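You operate a simulated robot arm through the tools that you are given. There is no shell and no other tool.

You run a simulated robot arm. Do the job below in one go: nothing can be reset, and whatever is moved stays where it is left.

Task
Put things in order on the top of the low table. At the end: the gold brass weight (marked "HALF kg") from the top of the low table stands on top of the closed beige carton; the black small iron weight (marked "500 g") stands where the beige coin roll (marked "ONE") stood; the beige coin roll from the top of the low table stands where the gold brass weight stood; the orange sweet from the top of the low table is in the silver two-handled steel pot; whatever was shut is shut again. Leave all else as you found it, and nothing knocked over.

It is judged by the outcome, as a careful person would: the job done as asked, and still so three seconds after it is handed in. It fails if anything else is knocked over, pushed out of place, dropped, spilled or broken.

Robot
A 6-joint arm with a two-finger parallel gripper, fixed in place. Base frame: the origin is at the foot of the arm, x ahead of it, y to its left, z up; the work surface is at about z = 0. Readings come in mm, degrees, newtons and seconds.
With the tool pointing down near the work surface it reaches from about 120 to 500 mm from the base axis. Its first joint turns from -72.0 to 72.0 degrees. Payload 0.65 kg.
The tool frame sits at the grasp point between the pads (the TCP): z along the fingers, y along the line on which they close. The tips reach 25 mm beyond it. The gripper opens to 76 mm. The fingers are 18 mm wide and 10 mm thick; the gripper's body (36 by 78 mm) begins 45 mm behind the TCP.
Orientation is that of the tool frame in the base frame, as [roll, pitch, yaw] about the fixed x, y, z axes, in that order (R = Rz(yaw) Ry(pitch) Rx(roll)). With the fingers straight down and closing along the base's y, the tool's x points along the base's -x, its y along +y and its z along -z.

Tools
- The arm moves only by the tool step_arm. Its arguments are lists of equal length, an entry for each row: "travel": the shift along the base's x, y, z in units of 50 mm (1.0 is 50 mm), a list of three; "angular": the turn, a rotation vector about the base's x, y, z in units of 4 degrees (1.0 is 4 degrees), a list of three. In form: {"travel": [[x, y, z], ...], "angular": [[rx, ry, rz], ...]}. A call has 1 to 20 rows; each row shifts and turns the commanded pose from where the row before left it. "claw" is the finger opening in cm, from 0 to 7.6, set as the call begins (left out, the last holds). A call with a number of a shift or a turn outside -1 to 1 is refused whole. A row lasts 0.2 s, in which the tool goes at most 50 mm and 8.6 degrees; a call with a longer step from one row to the next is refused whole, and so is a gripper value outside its range. Where a pose cannot be reached the arm comes as near as it can. A force on the tool above 40 N (or 10 N above the force at the start of the call, whichever is more), or a blocked arm, ends the call early, and 0.2 s more pass. Each finger travels about 108 mm/s and halts on what it meets, pressing with about 24 N; the grip force reading is that of the motor and also rises with nothing between the fingers. The clock runs only during rows and for 0.2 s after the last one: add rows that do not move to give the fingers time. It gives the time, the measured TCP pose, the force on the tool (base axes), the opening and the grip force at its end, in the units of the frame above (readings bear some noise), with the torque about the TCP (base axes, N m) and any sound that the robot's microphone picked up, and new pictures: "pictures" is both (left out), scene, wrist or none.
- Cameras (640 x 400 px; columns grow to the right, rows downward): "scene" is fixed at [44.8, 280.1, 397.3]; the picture's right is [-0.76, -0.65, 0.00], its down [-0.46, 0.54, -0.70] and it looks along [0.45, -0.54, -0.71] (base axes); focal length 214 px, centre (320, 200). "wrist" rides on the gripper at [58, 11, -81] in the tool frame; the picture's right is [-0.18, 0.98, 0.00], its down [-0.75, -0.14, -0.64] and it looks along [-0.63, -0.12, 0.77] (tool axes); focal length 243 px, centre (320, 200). There is no depth. A picture from a camera that has moved, and an enlarged one, comes with that camera's place and axes in the base frame and with its lens. The place of the scene camera against the robot may be out by one fixed shift of up to 18 mm in any direction.
- zoom(camera, box): a new picture of the part [left, top, right, bottom] of that camera's present view, enlarged. It takes no simulated time.
- sign_off(): hands the job in; it is judged then, once.

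Nothing tells you positions but the pictures and the camera data. Unless the task says otherwise, let go and move clear before handing in.

The tools are called after "Emit:" as a command line: name --argument value ..., lists and objects as JSON in quotes. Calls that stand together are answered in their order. step_arm: Moves the arm, as the interface text tells. Its arguments: {"type":"object","properties":{"travel":{"type":"array","items":{"type":"array","items":{"type":"number"}}},"angular":{"type":"array","items":{"type":"array","items":{"type":"number"}}},"claw":{"type":"number"},"pictures":{"type":"string","enum":["both","scene","wrist","none"]}},"required":["travel","angular"]} The other tools are called the same way: zoom (camera, box) takes an enlarged picture of a part of a camera's view; sign_off () hands the job in.

At the start:

```text
t: 0.0
tcp_pos: [283.6, -158.9, 305.0]
orientation: [-179.9, 0.1, -180.0]
force: [0.3, 0.5, 1.0]
wrist_torque: [-0.01, -0.01, 0.02]
width: 75.8
grasp_force: 0.0
```

scene: 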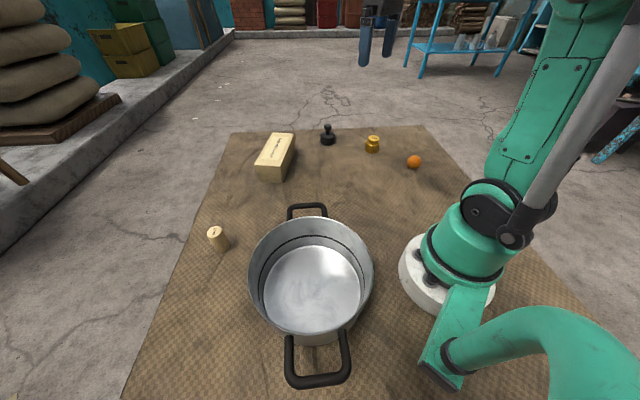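
wrist: 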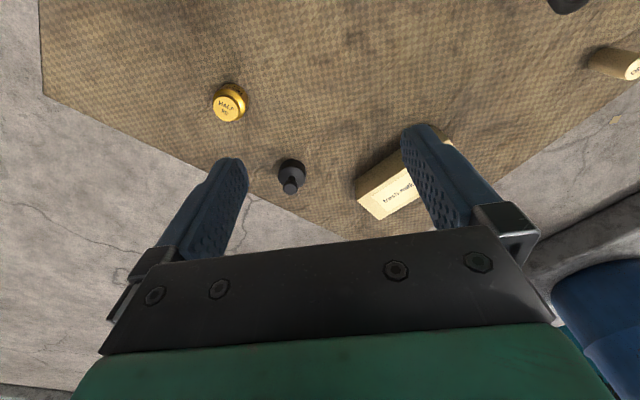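

I see a gold weight, a black weight with a knob, a carton, an orange sweet, a coin roll and an open two-handled pot on a mat-covered surface. I'll zoom in on each before moving, to get more exact positions.

Emit:
zoom --camera "scene" --box '[240, 110, 440, 235]'

Emit:
zoom --camera "scene" --box '[180, 190, 400, 400]'

Emit:
zoom --camera "wrist" --box '[180, 60, 480, 250]'

Emit:
zoom --camera "wrist" --box '[440, 0, 640, 125]'

```text
3.20 times, centred on (340, 172) of scene
camera zoom: at [44.8, 280.1, 397.3], right [-0.76, -0.65, 0.0], down [-0.46, 0.54, -0.7], along [0.45, -0.54, -0.71], focal length 686 px, centre (256, 288)
```

zoom: 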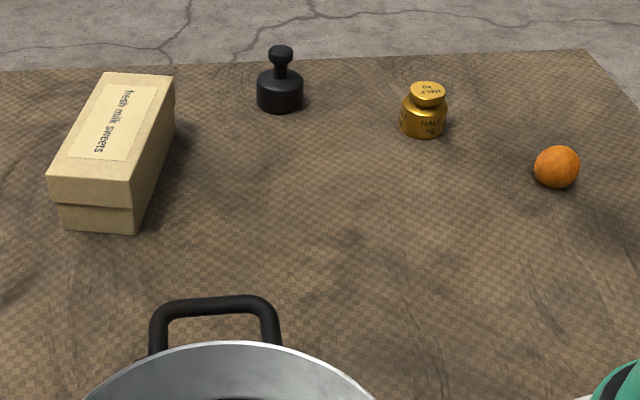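

```text
1.90 times, centred on (290, 295) of scene
camera zoom: at [44.8, 280.1, 397.3], right [-0.76, -0.65, 0.0], down [-0.46, 0.54, -0.7], along [0.45, -0.54, -0.71], focal length 408 px, centre (377, 19)
```

zoom: 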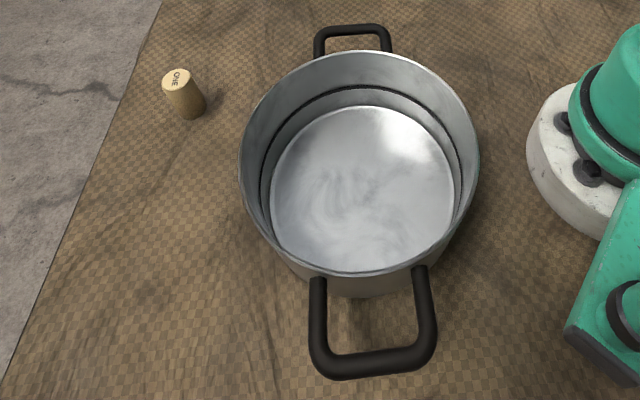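

```text
2.11 times, centred on (330, 155) of wrist
camera zoom: at [225.1, -148.3, 385.7], right [0.18, 0.98, 0.0], down [0.75, -0.14, 0.64], along [0.63, -0.12, -0.76], focal length 511 px, centre (299, 295)
```

zoom: 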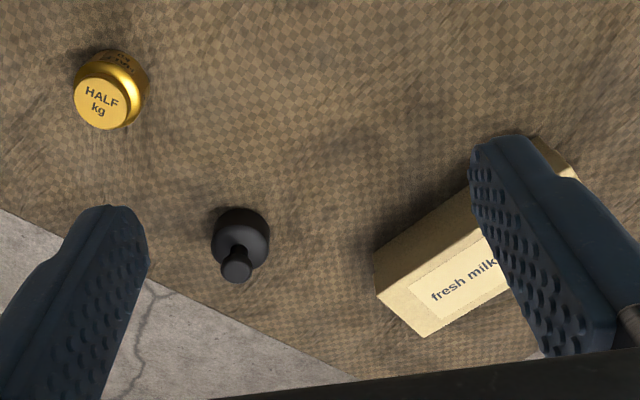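

```text
3.20 times, centred on (540, 62) of wrist
camera zoom: at [225.1, -148.3, 385.7], right [0.18, 0.98, 0.0], down [0.75, -0.14, 0.64], along [0.63, -0.12, -0.76], focal length 776 px, centre (-384, 640)
```

zoom: 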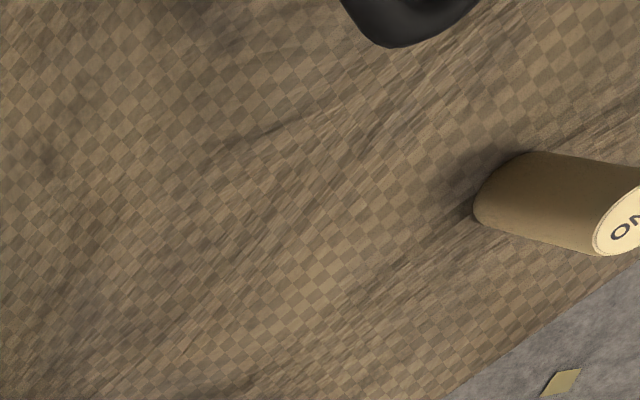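

The gold weight looks to be near (319, -298), the black one near (455, -245), the carton's near end around (445, 10), and the coin roll near (360, 235). I'll move above the gold weight first, to check its place with the wrist camera.

Emit:
step_arm --travel '[[0.118, -0.463, -0.45], [0.118, -0.463, -0.45], [0.118, -0.463, -0.45], [0.118, -0.463, -0.45], [0.118, -0.463, -0.45], [0.118, -0.463, -0.45], [0, 0, 0]]' --angular '[[0, 0, 0], [0, 0, 0], [0, 0, 0], [0, 0, 0], [0, 0, 0], [0, 0, 0], [0, 0, 0]]' --claw 7.6

```text
t: 1.6
tcp_pos: [317.2, -296.7, 169.4]
orientation: [-179.9, 0.1, -180.0]
force: [-0.9, 0.6, 0.9]
wrist_torque: [0.03, 0.02, -0.03]
width: 76.0
grasp_force: 0.1
camera wrist: at [258.3, -287.5, 248.9], right [0.18, 0.98, 0.0], down [0.75, -0.14, 0.64], along [0.63, -0.12, -0.76], focal length 243 px, centre (320, 200)
```

scene: 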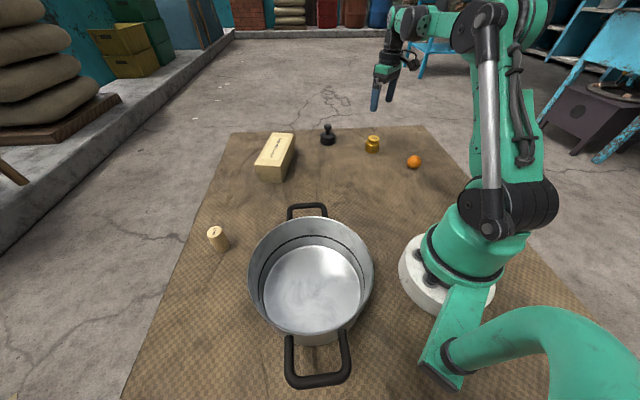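
wrist: 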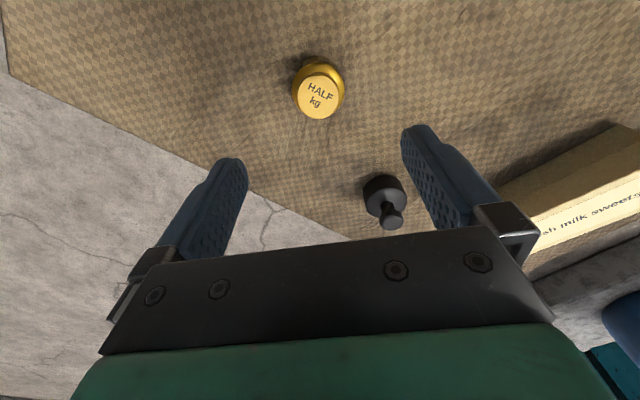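

Emit:
zoom --camera "wrist" --box '[260, 40, 420, 240]'

Emit:
zoom --camera "wrist" --box '[280, 45, 360, 125]'

Emit:
zoom --camera "wrist" --box '[340, 150, 440, 240]'

```text
2.00 times, centred on (340, 140) of wrist
camera zoom: at [258.3, -287.5, 248.9], right [0.18, 0.98, 0.0], down [0.75, -0.14, 0.64], along [0.63, -0.12, -0.76], focal length 485 px, centre (280, 320)
```

zoom: 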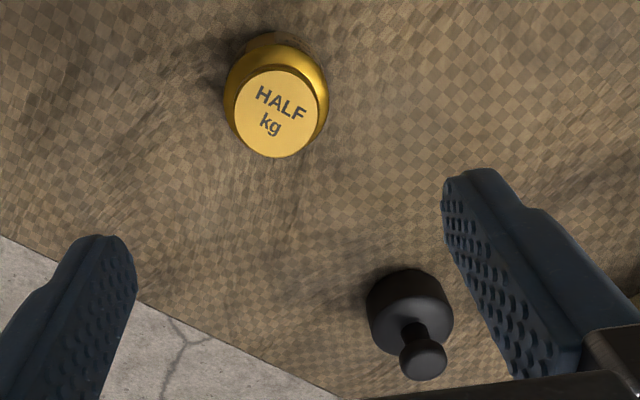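

```text
5.00 times, centred on (320, 85) of wrist
camera zoom: at [258.3, -287.5, 248.9], right [0.18, 0.98, 0.0], down [0.75, -0.14, 0.64], along [0.63, -0.12, -0.76], focal length 1213 px, centre (320, 775)
```

zoom: 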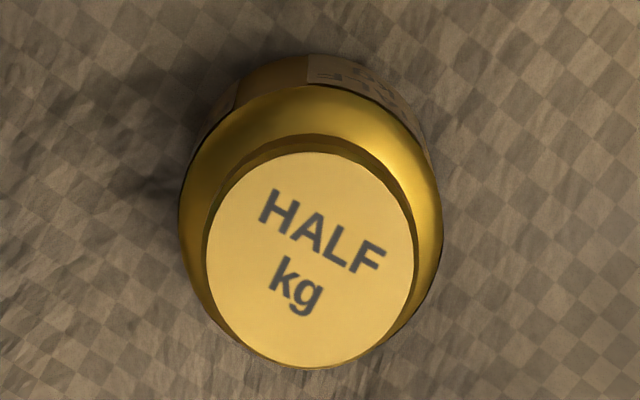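

```text
4.44 times, centred on (390, 195) of wrist
camera zoom: at [258.3, -287.5, 248.9], right [0.18, 0.98, 0.0], down [0.75, -0.14, 0.64], along [0.63, -0.12, -0.76], focal length 1078 px, centre (9, 222)
```

zoom: 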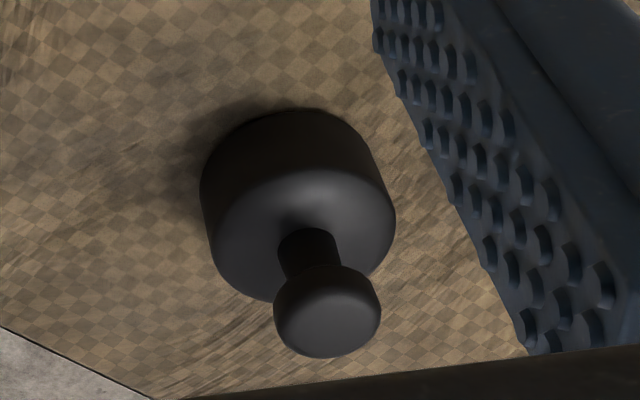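

The gold weight triangulates to about (320, -300.5), roughly 40 mm tall and 47 mm wide. I'll go down to just above it with the fingers open on either side, and check the alignment.

Emit:
step_arm --travel '[[0.03, -0.04, -0.7], [0.03, -0.04, -0.7], [0, 0, -0.5], [0, 0, 0], [0, 0, 0]]' --angular '[[0, 0, 0], [0, 0, 0], [0, 0, 0], [0, 0, 0], [0, 0, 0]]' --pictures "wrist"

```text
t: 2.8
tcp_pos: [319.5, -302.4, 73.9]
orientation: [-179.9, 0.2, 179.9]
force: [0.5, -0.1, 0.1]
wrist_torque: [-0.03, 0.02, 0.02]
width: 76.0
grasp_force: 0.1
camera wrist: at [260.1, -292.1, 154.4], right [0.18, 0.98, 0.0], down [0.75, -0.14, 0.64], along [0.63, -0.12, -0.76], focal length 243 px, centre (320, 200)
```

wrist: 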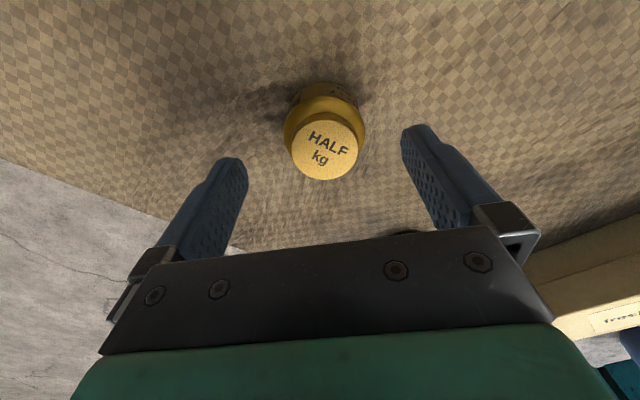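

The weight sits centred between the fingers at about (321, -300.7). I'll go down around its body and close.

Emit:
step_arm --travel '[[0, 0.01, -0.3], [0, 0, -0.3], [0, 0, -0.3], [0, 0, 0], [0, 0, 0]]' --angular '[[0, 0, 0], [0, 0, 0], [0, 0, 0], [0, 0, 0], [0, 0, 0]]' --pictures "wrist"

```text
t: 4.0
tcp_pos: [323.0, -301.0, 31.2]
orientation: [-180.0, 0.2, -179.9]
force: [-0.2, -1.3, -0.2]
wrist_torque: [-0.05, -0.05, -0.02]
width: 76.0
grasp_force: 0.0
camera wrist: at [262.7, -291.1, 111.3], right [0.18, 0.98, 0.0], down [0.75, -0.14, 0.64], along [0.63, -0.12, -0.76], focal length 243 px, centre (320, 200)
```

wrist: 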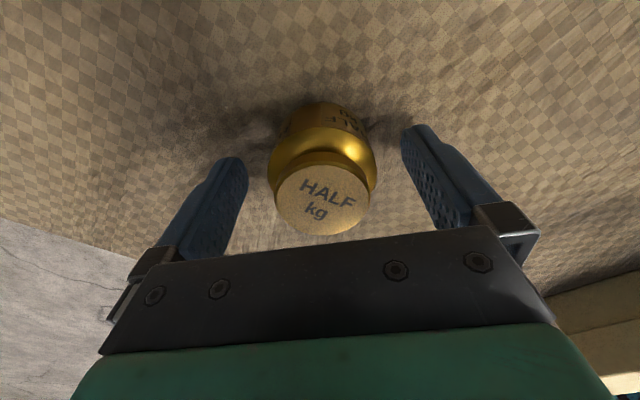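

The fingers straddle the body at a good height with nothing touched. I'll close on it now and give the fingers time.

Emit:
step_arm --travel '[[-0.03, 0, -0.03], [0, 0, 0], [0, 0, 0], [0, 0, 0]]' --angular '[[0, 0, 0], [0, 0, 0], [0, 0, 0], [0, 0, 0]]' --claw 3.0 --pictures "wrist"

```text
t: 5.0
tcp_pos: [321.0, -301.1, 28.8]
orientation: [-179.9, 0.3, 180.0]
force: [8.1, 2.8, 18.3]
wrist_torque: [0.14, -0.12, 0.04]
width: 45.5
grasp_force: 24.0
camera wrist: at [261.9, -291.1, 110.1], right [0.18, 0.98, 0.0], down [0.75, -0.14, 0.65], along [0.63, -0.12, -0.76], focal length 243 px, centre (320, 200)
```

wrist: 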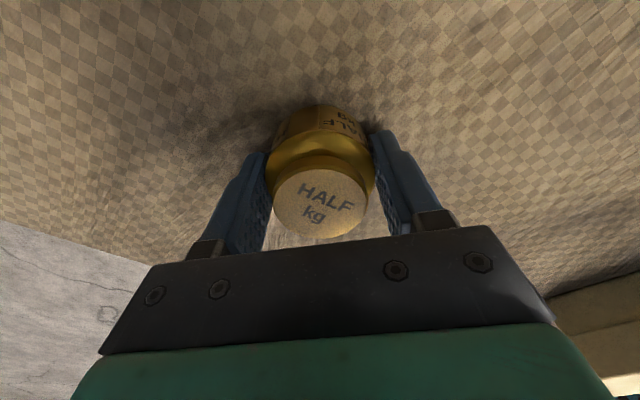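

Gripped at 45.5 mm. There is an upward force of 18 N on the tool, so I'll lift slowly by a small amount and check that the weight hangs upright.

Emit:
step_arm --travel '[[0, 0, 0.1], [0, 0, 0.2], [0, 0, 0.3], [0, 0, 0]]' --angular '[[0, 0, 0], [0, 0, 0], [0, 0, 0], [0, 0, 0]]' --pictures "both"

```text
t: 6.0
tcp_pos: [320.7, -303.4, 60.4]
orientation: [-180.0, 0.2, 180.0]
force: [-0.3, -1.5, 1.8]
wrist_torque: [0.06, 0.01, 0.05]
width: 35.5
grasp_force: 23.6
camera wrist: at [262.3, -292.1, 139.6], right [0.18, 0.98, 0.0], down [0.75, -0.14, 0.64], along [0.63, -0.12, -0.76], focal length 243 px, centre (320, 200)
```

scene: 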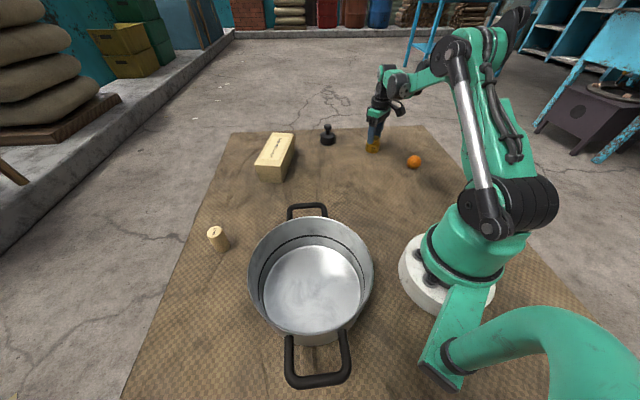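
wrist: 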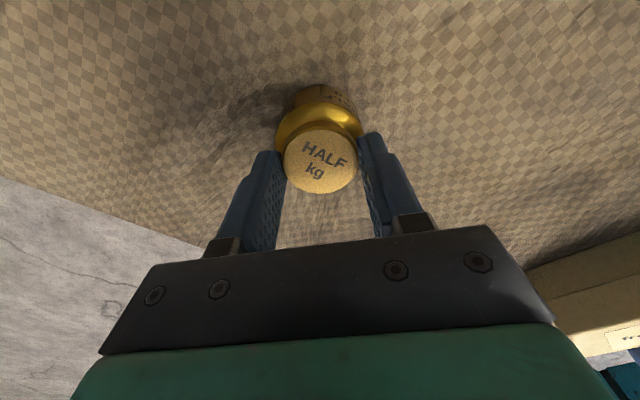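

The gap closed to 35.5 mm as I rose, and the tool carries no load, so the fingers slid up to the cap and the weight is still on the table. I'll look closely at its shape before trying again.

Emit:
zoom --camera "wrist" --box '[240, 60, 400, 220]'

Emit:
zoom --camera "scene" --box '[340, 110, 420, 170]'

```text
2.50 times, centred on (320, 140) of wrist
camera zoom: at [262.3, -292.1, 139.6], right [0.18, 0.98, 0.0], down [0.75, -0.14, 0.64], along [0.63, -0.12, -0.76], focal length 606 px, centre (320, 350)
```

zoom: 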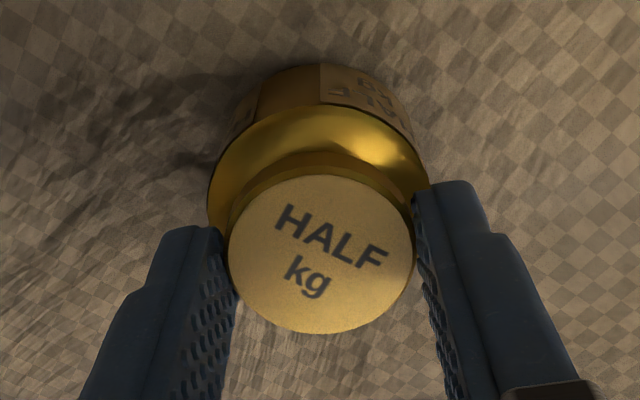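

```text
6.67 times, centred on (380, 140) of scene
camera zoom: at [44.8, 280.1, 397.3], right [-0.76, -0.65, 0.0], down [-0.46, 0.54, -0.7], along [0.45, -0.54, -0.71], focal length 1430 px, centre (-80, 600)
```

zoom: 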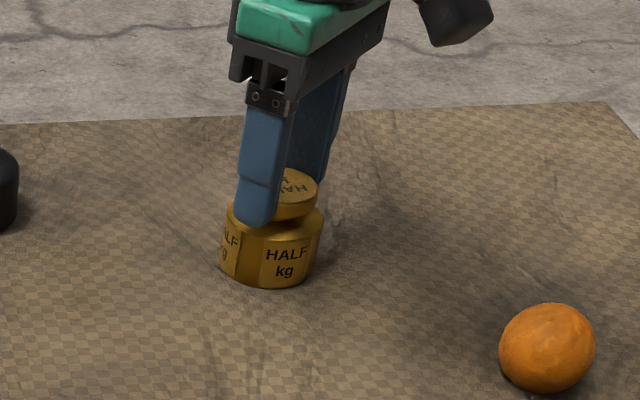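

The weight is still upright in its spot, with a straight-sided body, a rounded shoulder, a neck and a cap. My pads were too high and slid off the shoulder, so I'll open, go lower and grip the straight wall.

Emit:
step_arm --travel '[[0, 0, 0], [0, 0, 0], [0, 0, 0]]' --angular '[[0, 0, 0], [0, 0, 0], [0, 0, 0]]' --claw 7.6 --pictures "none"

Emit:
step_arm --travel '[[0, 0.006, -0.3], [0, 0, -0.25], [0, 0, -0.06], [0, 0, 0], [0, 0, 0]]' --angular '[[0, 0, 0], [0, 0, 0], [0, 0, 0], [0, 0, 0], [0, 0, 0]]' --pictures "both"

```text
t: 6.8
tcp_pos: [320.7, -302.8, 60.5]
orientation: [-180.0, 0.1, 180.0]
force: [-0.3, 1.1, 0.4]
wrist_torque: [0.01, -0.01, 0.01]
width: 76.1
grasp_force: 0.1
```

```text
t: 8.0
tcp_pos: [321.4, -301.3, 27.9]
orientation: [-179.9, 0.0, 180.0]
force: [0.1, -0.9, -0.3]
wrist_torque: [0.01, -0.03, 0.0]
width: 76.0
grasp_force: 0.1
camera wrist: at [262.8, -290.8, 108.3], right [0.18, 0.98, 0.0], down [0.75, -0.14, 0.64], along [0.63, -0.12, -0.76], focal length 243 px, centre (320, 200)
```

scene: 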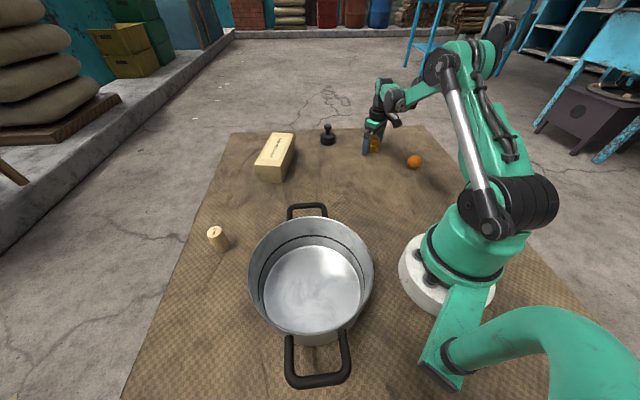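
wrist: 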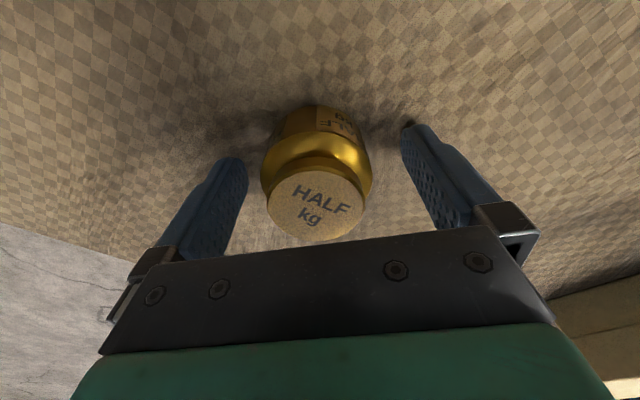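

The weight is still upright between the fingers, at about (321, -303). I'll edge 2 mm lower and close, this time watching the forces.

Emit:
step_arm --travel '[[0, -0.02, -0.02], [0, 0, -0.02], [0, 0, 0]]' --angular '[[0, 0, 0], [0, 0, 0], [0, 0, 0]]' --pictures "none"

Emit:
step_arm --travel '[[0, 0, 0], [0, 0, 0], [0, 0, 0], [0, 0, 0], [0, 0, 0]]' --angular '[[0, 0, 0], [0, 0, 0], [0, 0, 0], [0, 0, 0], [0, 0, 0]]' --claw 3.0 --pictures "both"

```text
t: 8.8
tcp_pos: [321.1, -302.6, 26.0]
orientation: [-179.7, 0.1, 179.9]
force: [0.3, -0.7, -0.2]
wrist_torque: [0.05, 0.0, 0.05]
width: 76.1
grasp_force: 0.1
```

```text
t: 10.0
tcp_pos: [321.5, -302.2, 26.1]
orientation: [-179.9, 0.1, -180.0]
force: [1.0, -2.0, 1.0]
wrist_torque: [-0.01, 0.0, -0.01]
width: 45.6
grasp_force: 24.3
camera wrist: at [262.0, -292.0, 106.7], right [0.18, 0.98, 0.0], down [0.75, -0.14, 0.64], along [0.63, -0.12, -0.76], focal length 243 px, centre (320, 200)
```

scene: 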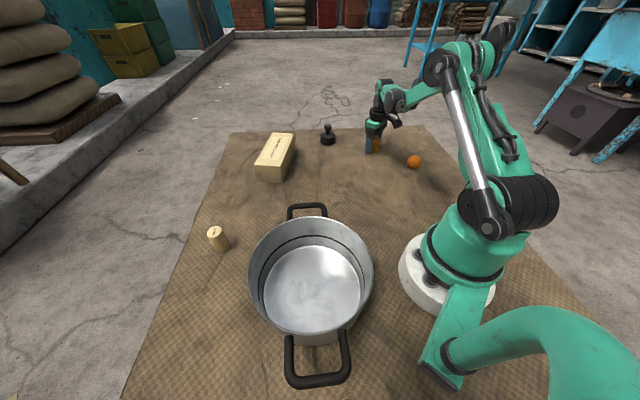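
wrist: 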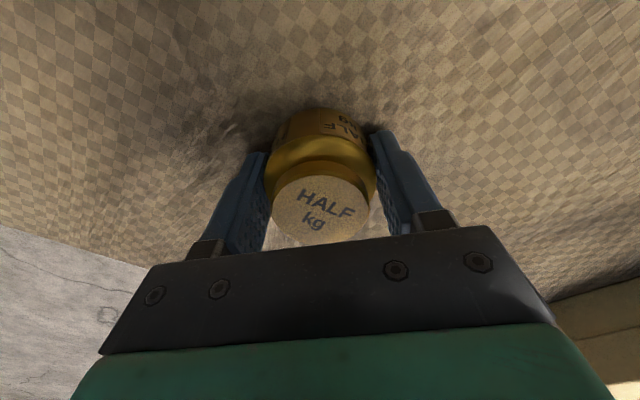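

This time the reaction force is near zero, so the grip looks sound. I'll lift a little and check for the load of about 5 N.

Emit:
step_arm --travel '[[0, 0, 0.04], [0, 0, 0.06], [0, 0, 0.1], [0, 0, 0.1], [0, 0, 0], [0, 0, 0]]' --angular '[[0, 0, 0], [0, 0, 0], [0, 0, 0], [0, 0, 0], [0, 0, 0], [0, 0, 0]]' --pictures "wrist"

```text
t: 11.4
tcp_pos: [321.0, -301.5, 40.7]
orientation: [-179.9, 0.0, 180.0]
force: [0.7, 0.2, -4.8]
wrist_torque: [-0.01, 0.01, 0.02]
width: 45.5
grasp_force: 24.6
camera wrist: at [261.4, -291.1, 121.2], right [0.18, 0.98, 0.0], down [0.75, -0.14, 0.64], along [0.63, -0.12, -0.76], focal length 243 px, centre (320, 200)
```

wrist: 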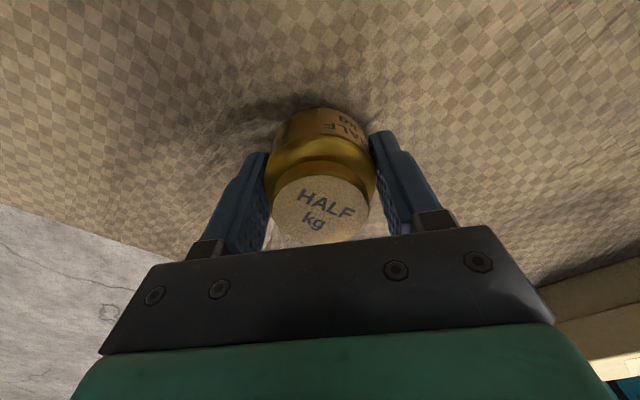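

The load reads -4.8 N, so the weight is held. I'll raise it well clear and swing toward the carton to get a closer view of it.

Emit:
step_arm --travel '[[0, 0, 0.3], [0, 0, 0.5], [0, 0, 0.6], [0, 0, 0.6], [0, 0, 0.5], [0.15, 0.4, 0.1], [0.2, 0.6, 0], [0.2, 0.6, 0], [0.2, 0.6, 0], [0.2, 0.6, 0], [0.2, 0.6, 0], [0.2, 0.5, 0], [0.15, 0.4, 0], [0, 0, 0], [0, 0, 0]]' --angular '[[0, 0, 0], [0, 0, 0], [0, 0, 0], [0, 0, 0], [0, 0, 0], [0, 0, 0], [0, 0, 0], [0, 0, 0], [0, 0, 0], [0, 0, 0], [0, 0, 0], [0, 0, 0], [0, 0, 0], [0, 0, 0], [0, 0, 0]]' --pictures "both"

```text
t: 14.6
tcp_pos: [397.2, -88.3, 170.3]
orientation: [-179.8, 0.1, -180.0]
force: [0.0, 1.1, -5.3]
wrist_torque: [0.0, 0.02, 0.02]
width: 45.5
grasp_force: 24.2
camera wrist: at [338.3, -77.7, 250.5], right [0.18, 0.98, 0.0], down [0.75, -0.14, 0.64], along [0.63, -0.12, -0.76], focal length 243 px, centre (320, 200)
```

scene: 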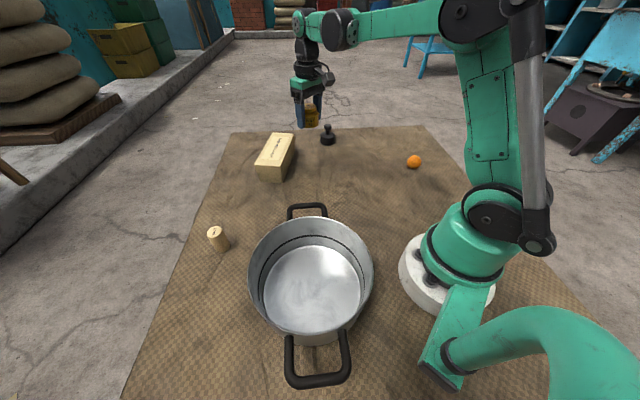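
wrist: 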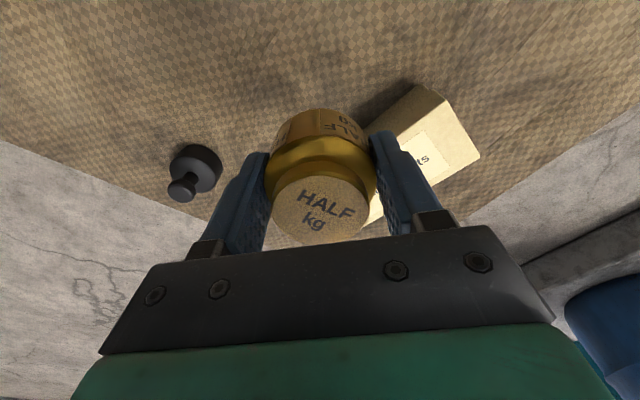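

Emit:
zoom --camera "wrist" --box '[340, 60, 500, 240]'

Emit:
zoom --camera "wrist" --box '[150, 120, 250, 220]'

Emit:
zoom --camera "scene" --box '[240, 120, 340, 190]'

```text
2.22 times, centred on (420, 150) of wrist
camera zoom: at [338.3, -77.7, 250.5], right [0.18, 0.98, 0.0], down [0.75, -0.14, 0.64], along [0.63, -0.12, -0.76], focal length 539 px, centre (98, 311)
```

zoom: 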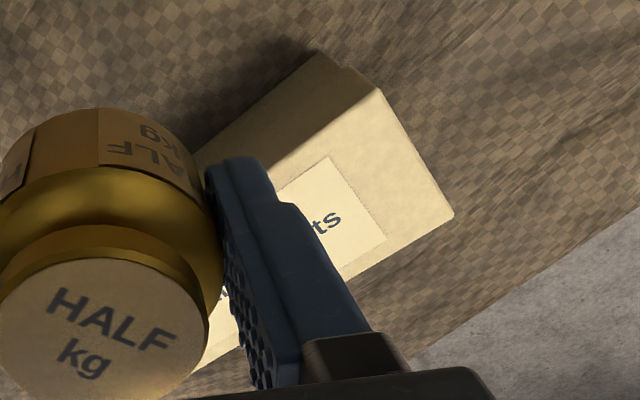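

```text
4.00 times, centred on (200, 170) of wrist
camera zoom: at [338.3, -77.7, 250.5], right [0.18, 0.98, 0.0], down [0.75, -0.14, 0.64], along [0.63, -0.12, -0.76], focal length 970 px, centre (800, 320)
```

zoom: 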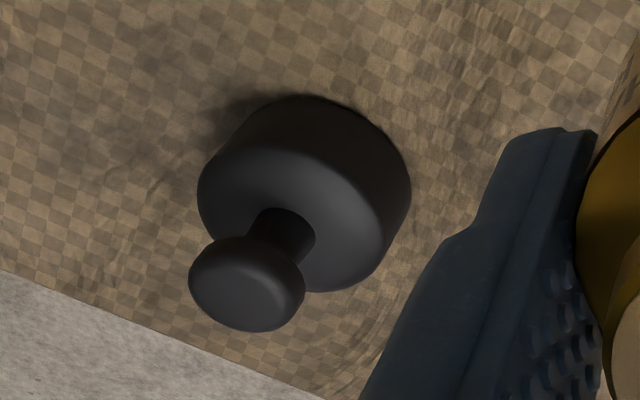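

```text
5.71 times, centred on (290, 155) of scene
camera zoom: at [44.8, 280.1, 397.3], right [-0.76, -0.65, 0.0], down [-0.46, 0.54, -0.7], along [0.45, -0.54, -0.71], focal length 1226 px, centre (491, 457)
```

zoom: 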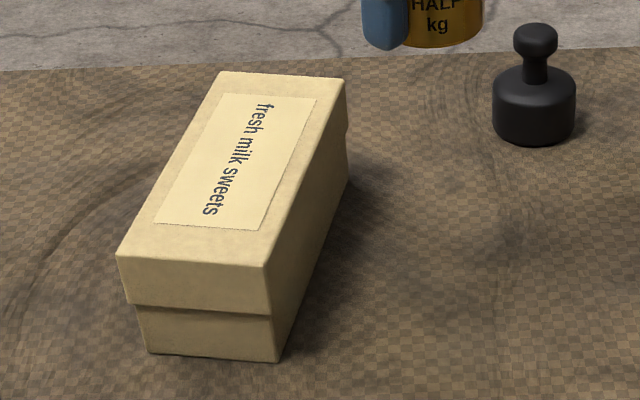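

The carton is lidded, its top at about z=56, with the near edge running from (416, 7) to (473, 44) and its length toward (503, -134). I'll hold the gold weight over the carton's midline, about 55 mm in from that edge, then lower it.

Emit:
step_arm --travel '[[0.25, 0.22, 0], [0.4, 0.33, 0], [0.4, 0.33, 0], [0.3, 0.26, 0], [0.204, 0.18, 0], [0, 0, -0.4], [0, 0, -0.5], [0, 0, -0.4], [0, 0, -0.2], [0, 0, 0], [0, 0, 0]]' --angular '[[0, 0, 0], [0, 0, 0], [0, 0, 0], [0, 0, 0], [0, 0, 0], [0, 0, 0], [0, 0, 0], [0, 0, 0], [0, 0, 0], [0, 0, 0], [0, 0, 0]]' --pictures "both"

```text
t: 17.0
tcp_pos: [473.1, -20.0, 97.7]
orientation: [-179.9, 0.1, -180.0]
force: [0.0, 0.7, -5.1]
wrist_torque: [0.0, 0.01, -0.01]
width: 45.6
grasp_force: 24.3
camera wrist: at [414.7, -10.2, 176.7], right [0.18, 0.98, 0.0], down [0.75, -0.14, 0.64], along [0.63, -0.12, -0.76], focal length 243 px, centre (320, 200)
```

scene: 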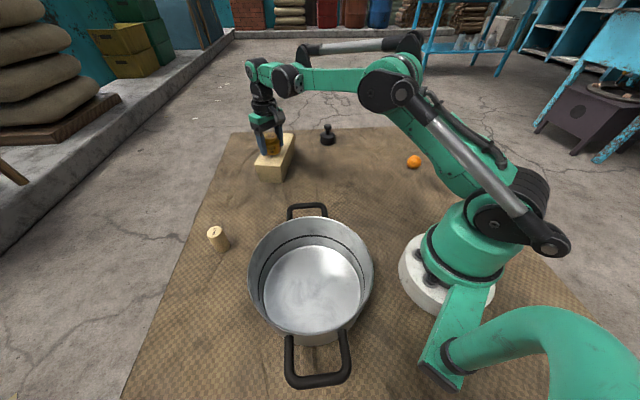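
wrist: 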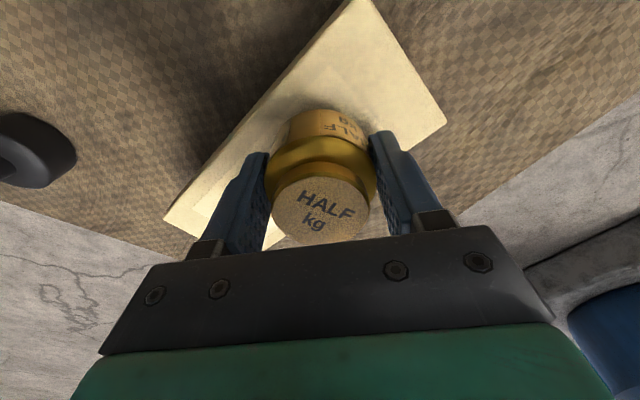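

The weight is over the carton's top and well inside its edges. I'll lower it in small steps until the force shows contact.

Emit:
step_arm --travel '[[0, 0, -0.1], [0, 0, -0.08], [0, 0, -0.04], [0, 0, -0.02], [0, 0, 0]]' --angular '[[0, 0, 0], [0, 0, 0], [0, 0, 0], [0, 0, 0], [0, 0, 0]]' --pictures "both"

Emit:
zoom --camera "scene" --box '[230, 110, 310, 190]'

```text
t: 18.1
tcp_pos: [473.1, -21.6, 85.3]
orientation: [-179.8, 0.2, -180.0]
force: [0.1, 0.1, 14.0]
wrist_torque: [0.09, 0.01, -0.01]
width: 45.6
grasp_force: 23.9
stopped in row 5: the force on the tool passed its limit at 42 N (the readings are from after the stop); the commanded pose is now the measured one
camera wrist: at [414.2, -10.6, 166.3], right [0.18, 0.98, 0.0], down [0.75, -0.14, 0.64], along [0.63, -0.12, -0.76], focal length 243 px, centre (320, 200)
```

scene: 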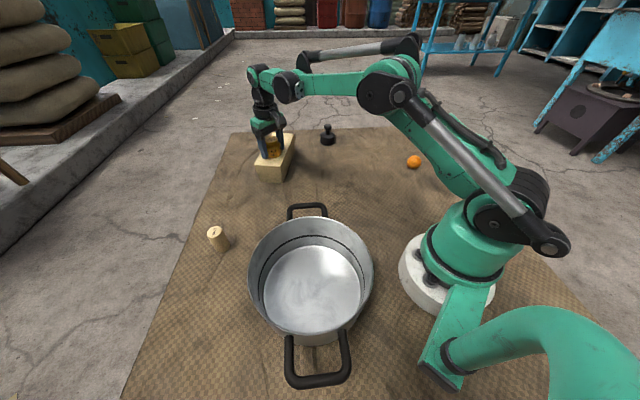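
wrist: 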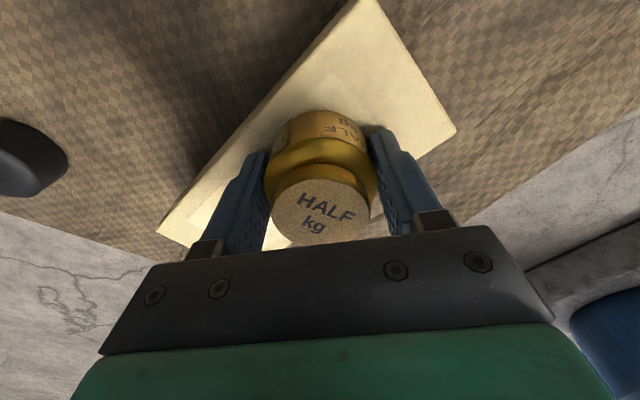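

```text
5.00 times, centred on (270, 150) of scene
camera zoom: at [44.8, 280.1, 397.3], right [-0.76, -0.65, 0.0], down [-0.46, 0.54, -0.7], along [0.45, -0.54, -0.71], focal length 1072 px, centre (570, 450)
```

zoom: 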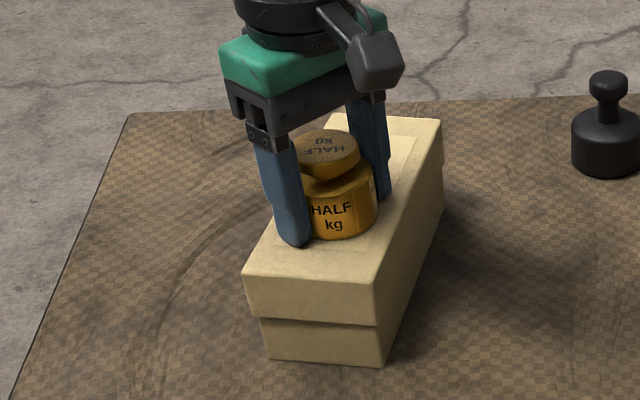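

The weight is standing on the carton, with a slight press of about 14 N. I'll ease up a touch to take off the pressure before opening.

Emit:
step_arm --travel '[[0, 0, 0.012], [0, 0, 0]]' --angular '[[0, 0, 0], [0, 0, 0]]' --pictures "none"

```text
t: 18.7
tcp_pos: [472.2, -21.1, 85.9]
orientation: [-179.9, 0.1, 179.9]
force: [3.9, 1.6, 4.2]
wrist_torque: [0.11, -0.16, -0.01]
width: 45.4
grasp_force: 24.0
```

Emit:
step_arm --travel '[[0, 0, 0.006], [0, 0, 0], [0, 0, 0], [0, 0, 0]]' --angular '[[0, 0, 0], [0, 0, 0], [0, 0, 0], [0, 0, 0]]' --claw 7.6 --pictures "both"

```text
t: 19.7
tcp_pos: [473.4, -20.5, 85.4]
orientation: [-179.9, 0.1, -180.0]
force: [-0.8, -1.5, 4.9]
wrist_torque: [0.07, 0.07, 0.01]
width: 74.4
grasp_force: 0.0
camera wrist: at [414.0, -11.1, 166.3], right [0.18, 0.98, 0.0], down [0.75, -0.14, 0.64], along [0.63, -0.12, -0.76], focal length 243 px, centre (320, 200)
```

scene: 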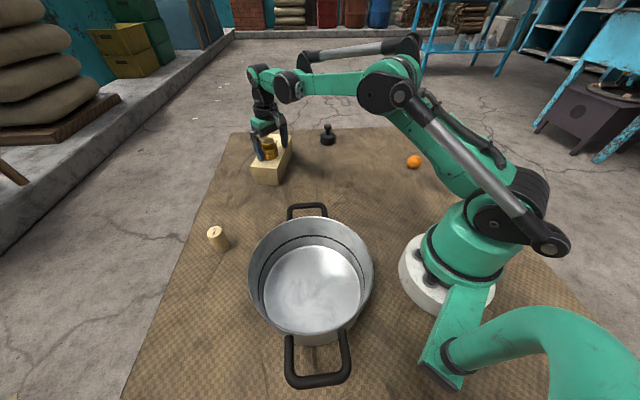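
wrist: 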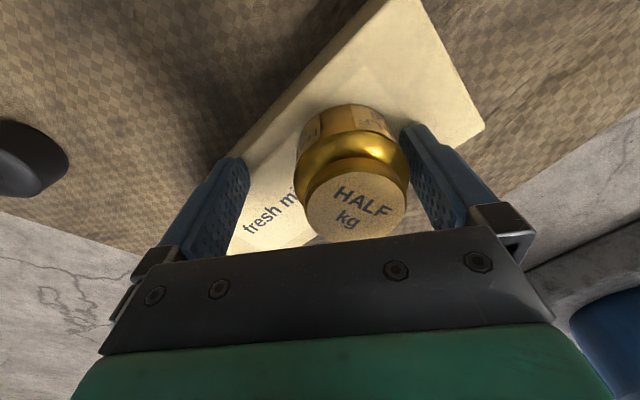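

When the fingers opened they dragged on the carton's top, and the carton seems to have shifted or turned slightly. I'll look closely before doing anything else.

Emit:
zoom --camera "scene" --box '[240, 120, 340, 190]'

Emit:
zoom --camera "wrist" --box '[200, 0, 520, 260]'

```text
5.71 times, centred on (290, 155) of scene
camera zoom: at [44.8, 280.1, 397.3], right [-0.76, -0.65, 0.0], down [-0.46, 0.54, -0.7], along [0.45, -0.54, -0.71], focal length 1226 px, centre (491, 457)
```

zoom: 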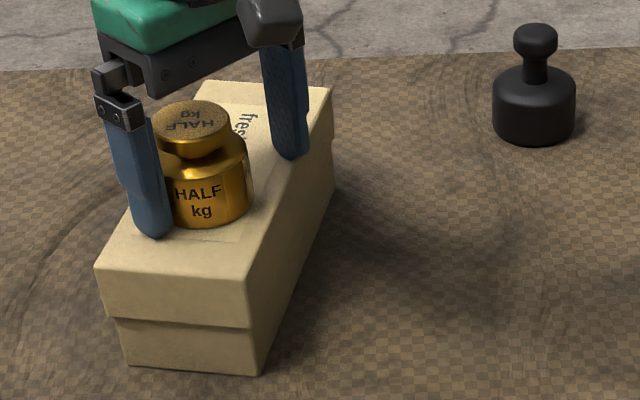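

```text
1.54 times, centred on (360, 130) of wrist
camera zoom: at [414.0, -11.1, 166.3], right [0.18, 0.98, 0.0], down [0.75, -0.14, 0.64], along [0.63, -0.12, -0.76], focal length 373 px, centre (258, 308)
```

zoom: 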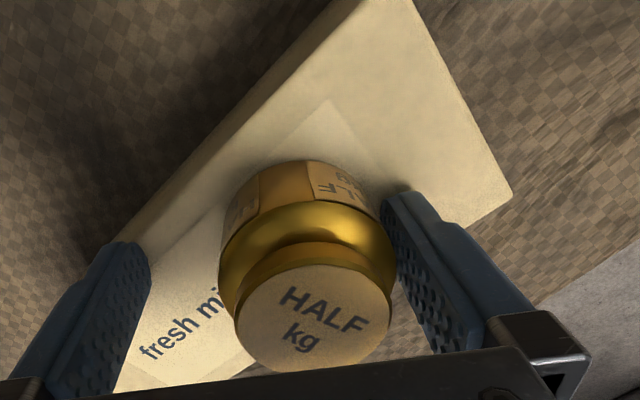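

The carton slid about 14 mm in +y together with the weight, which is standing fine on top. I'll rise straight up clear of it, then measure the carton's pose so I can put it back.

Emit:
step_arm --travel '[[0, 0, 0.1], [0, 0, 0.3], [0, 0, 0.5], [0, 0, 0.5], [-0.4, 0, 0.2], [-0.4, 0, 0], [0, 0, 0]]' --angular '[[0, 0, 0], [0, 0, 0], [0, 0, 0], [0, 0, 0], [0, 0, 0], [0, 0, 0], [0, 0, 0]]' --pictures "both"

Emit:
zoom --camera "scene" --box '[240, 120, 340, 190]'

Emit:
zoom --camera "wrist" --box '[160, 0, 560, 250]'

```text
t: 21.3
tcp_pos: [432.8, -20.3, 165.2]
orientation: [-179.9, 0.1, -180.0]
force: [-0.2, -0.1, -0.1]
wrist_torque: [0.02, -0.01, -0.01]
width: 76.2
grasp_force: 0.0
camera wrist: at [374.0, -9.4, 245.0], right [0.18, 0.98, 0.0], down [0.75, -0.14, 0.64], along [0.63, -0.12, -0.76], focal length 243 px, centre (320, 200)
```

scene: 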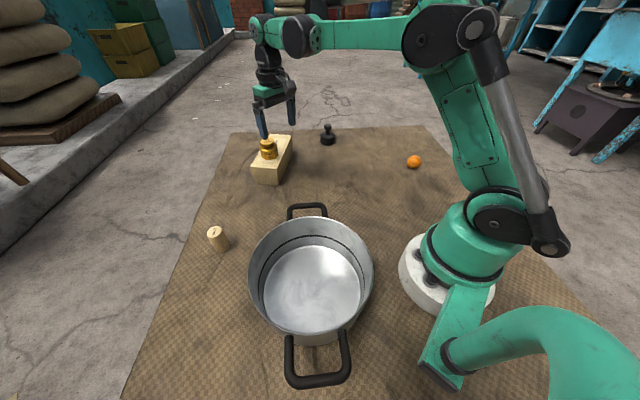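
wrist: 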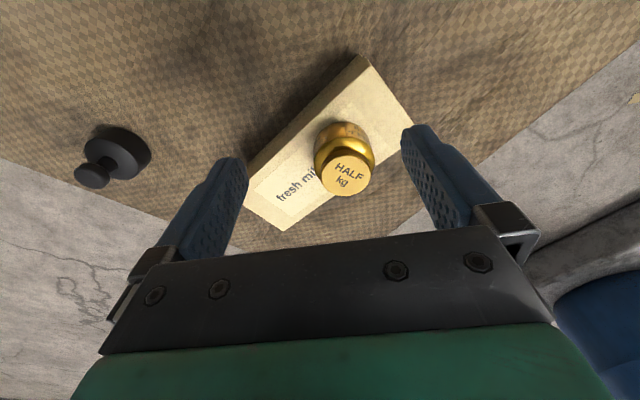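

```text
5.71 times, centred on (290, 155) of scene
camera zoom: at [44.8, 280.1, 397.3], right [-0.76, -0.65, 0.0], down [-0.46, 0.54, -0.7], along [0.45, -0.54, -0.71], focal length 1226 px, centre (491, 457)
```

zoom: 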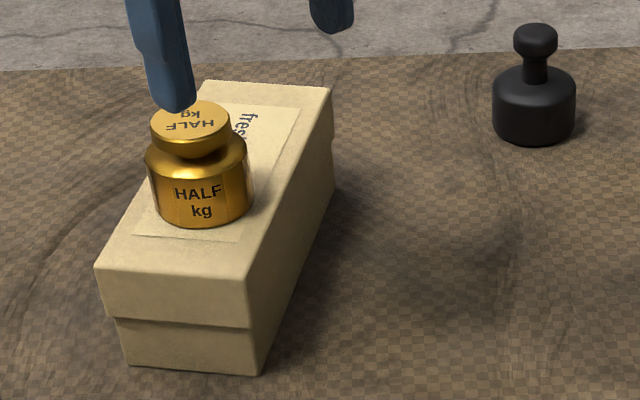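

```text
1.60 times, centred on (360, 125) of wrist
camera zoom: at [374.0, -9.4, 245.0], right [0.18, 0.98, 0.0], down [0.75, -0.14, 0.64], along [0.63, -0.12, -0.76], focal length 388 px, centre (256, 320)
```

zoom: 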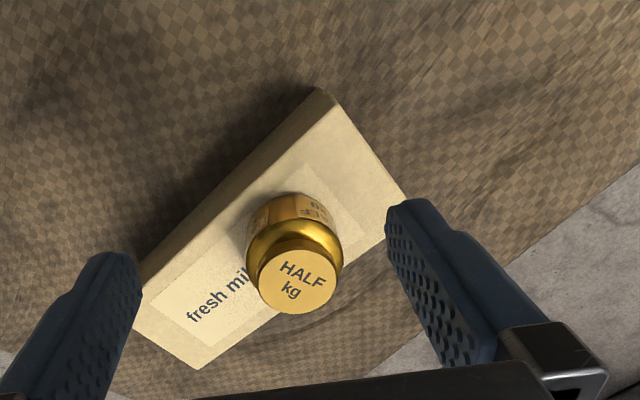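

The carton moved by about (0, +12) mm with hardly any turn, and the gold weight stands firmly on it at about (475, -11). I'll put it back the same way it moved: straddle the weight with open fingers, press lightly on the lid with the tips, and draw it 12 mm in -y.

Emit:
step_arm --travel '[[0.42, 0.106, 0], [0.42, 0.106, 0], [0, 0, -0.5], [0, 0, -0.5], [0, 0, -0.3], [0, 0, -0.18], [0, 0, 0], [0, 0, 0]]' --angular '[[0, 0, 0], [0, 0, 0], [0, 0, 0], [0, 0, 0], [0, 0, 0], [0, 0, 0], [0, 0, 0], [0, 0, 0]]' --claw 7.6 --pictures "both"

Emit:
zoom --camera "scene" --box '[240, 120, 340, 190]'

```text
t: 23.1
tcp_pos: [475.3, -10.4, 92.5]
orientation: [-179.9, 0.1, 180.0]
force: [0.1, -0.1, -0.9]
wrist_torque: [-0.02, -0.01, -0.01]
width: 75.8
grasp_force: 0.0
camera wrist: at [416.6, 0.1, 172.9], right [0.18, 0.98, 0.0], down [0.75, -0.14, 0.64], along [0.63, -0.12, -0.76], focal length 243 px, centre (320, 200)
```

scene: 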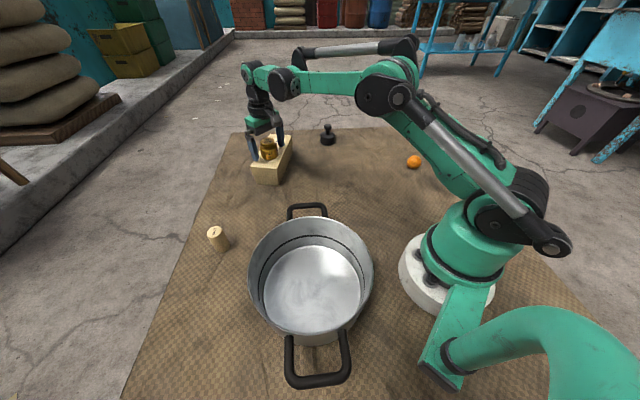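
wrist: 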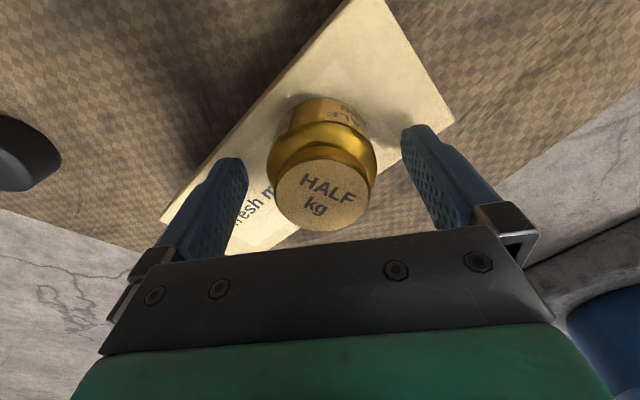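

```text
5.71 times, centred on (290, 155) of scene
camera zoom: at [44.8, 280.1, 397.3], right [-0.76, -0.65, 0.0], down [-0.46, 0.54, -0.7], along [0.45, -0.54, -0.71], focal length 1226 px, centre (491, 457)
```

zoom: 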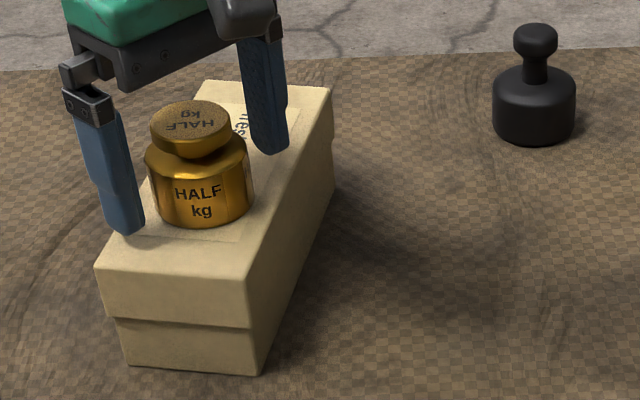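

Emit:
step_arm --travel '[[0, 0, -0.08], [0, 0, -0.04], [0, 0, -0.01], [0, 0, 0]]' --angular '[[0, 0, 0], [0, 0, 0], [0, 0, 0], [0, 0, 0]]' --pictures "none"

```text
t: 24.1
tcp_pos: [476.0, -11.4, 86.7]
orientation: [-180.0, 0.1, -180.0]
force: [0.5, 0.0, -0.1]
wrist_torque: [0.02, 0.0, -0.02]
width: 75.9
grasp_force: 0.1
```

Emit:
step_arm --travel '[[0, 0, -0.012], [0, 0, -0.012], [0, 0, 0]]' --angular '[[0, 0, 0], [0, 0, 0], [0, 0, 0]]' --pictures "none"

```text
t: 24.9
tcp_pos: [474.8, -12.2, 84.3]
orientation: [-179.9, 0.1, 180.0]
force: [0.6, -0.3, 36.0]
wrist_torque: [0.15, -0.01, -0.07]
width: 75.8
grasp_force: 0.0
```

Contact is at 36 N, more than I want, so I'll ease off about half a millimetre and then draw the carton slowly in -y.

Emit:
step_arm --travel '[[0, 0, 0.009], [0, 0, 0]]' --angular '[[0, 0, 0], [0, 0, 0]]' --pictures "none"

```text
t: 25.5
tcp_pos: [474.5, -11.2, 85.1]
orientation: [-179.9, 0.1, -180.0]
force: [0.5, -0.1, 41.9]
wrist_torque: [0.21, -0.01, 0.03]
width: 75.8
grasp_force: 0.0
```

Emit:
step_arm --travel '[[0, 0, 0.01], [0, 0, 0]]' --angular '[[0, 0, 0], [0, 0, 0]]' --pictures "none"

```text
t: 26.1
tcp_pos: [474.8, -10.7, 86.4]
orientation: [-179.8, 0.0, 179.9]
force: [-4.5, -10.9, 29.9]
wrist_torque: [-0.06, 0.15, 0.08]
width: 75.5
grasp_force: 0.1
```

Emit:
step_arm --travel '[[0, -0.06, 0], [0, -0.06, 0], [0, -0.06, 0], [0, -0.06, 0], [0, 0, 0]]' --angular '[[0, 0, 0], [0, 0, 0], [0, 0, 0], [0, 0, 0], [0, 0, 0]]' --pictures "both"

Emit:
zoom --camera "scene" --box '[240, 120, 340, 190]'

```text
t: 27.3
tcp_pos: [474.7, -23.8, 85.0]
orientation: [-180.0, 0.1, 180.0]
force: [0.9, 6.3, 15.5]
wrist_torque: [0.49, -0.04, 0.06]
width: 76.0
grasp_force: 0.1
camera wrist: at [416.3, -13.2, 166.2], right [0.18, 0.98, 0.0], down [0.75, -0.14, 0.64], along [0.63, -0.12, -0.76], focal length 243 px, centre (320, 200)
```

scene: 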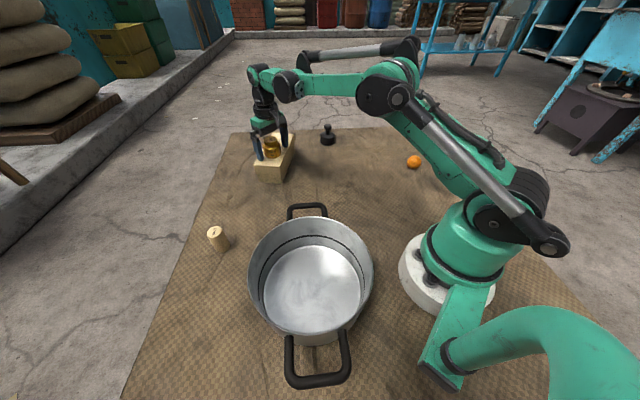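
wrist: 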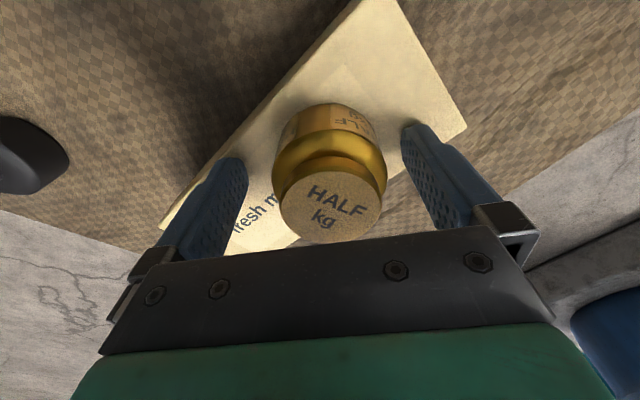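

```text
5.71 times, centred on (290, 155) of scene
camera zoom: at [44.8, 280.1, 397.3], right [-0.76, -0.65, 0.0], down [-0.46, 0.54, -0.7], along [0.45, -0.54, -0.71], focal length 1226 px, centre (491, 457)
```

zoom: 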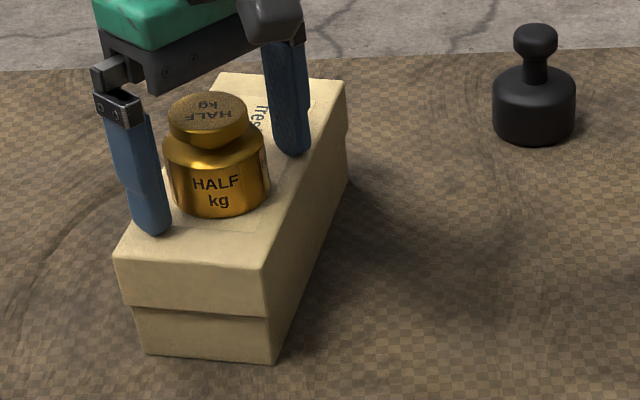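

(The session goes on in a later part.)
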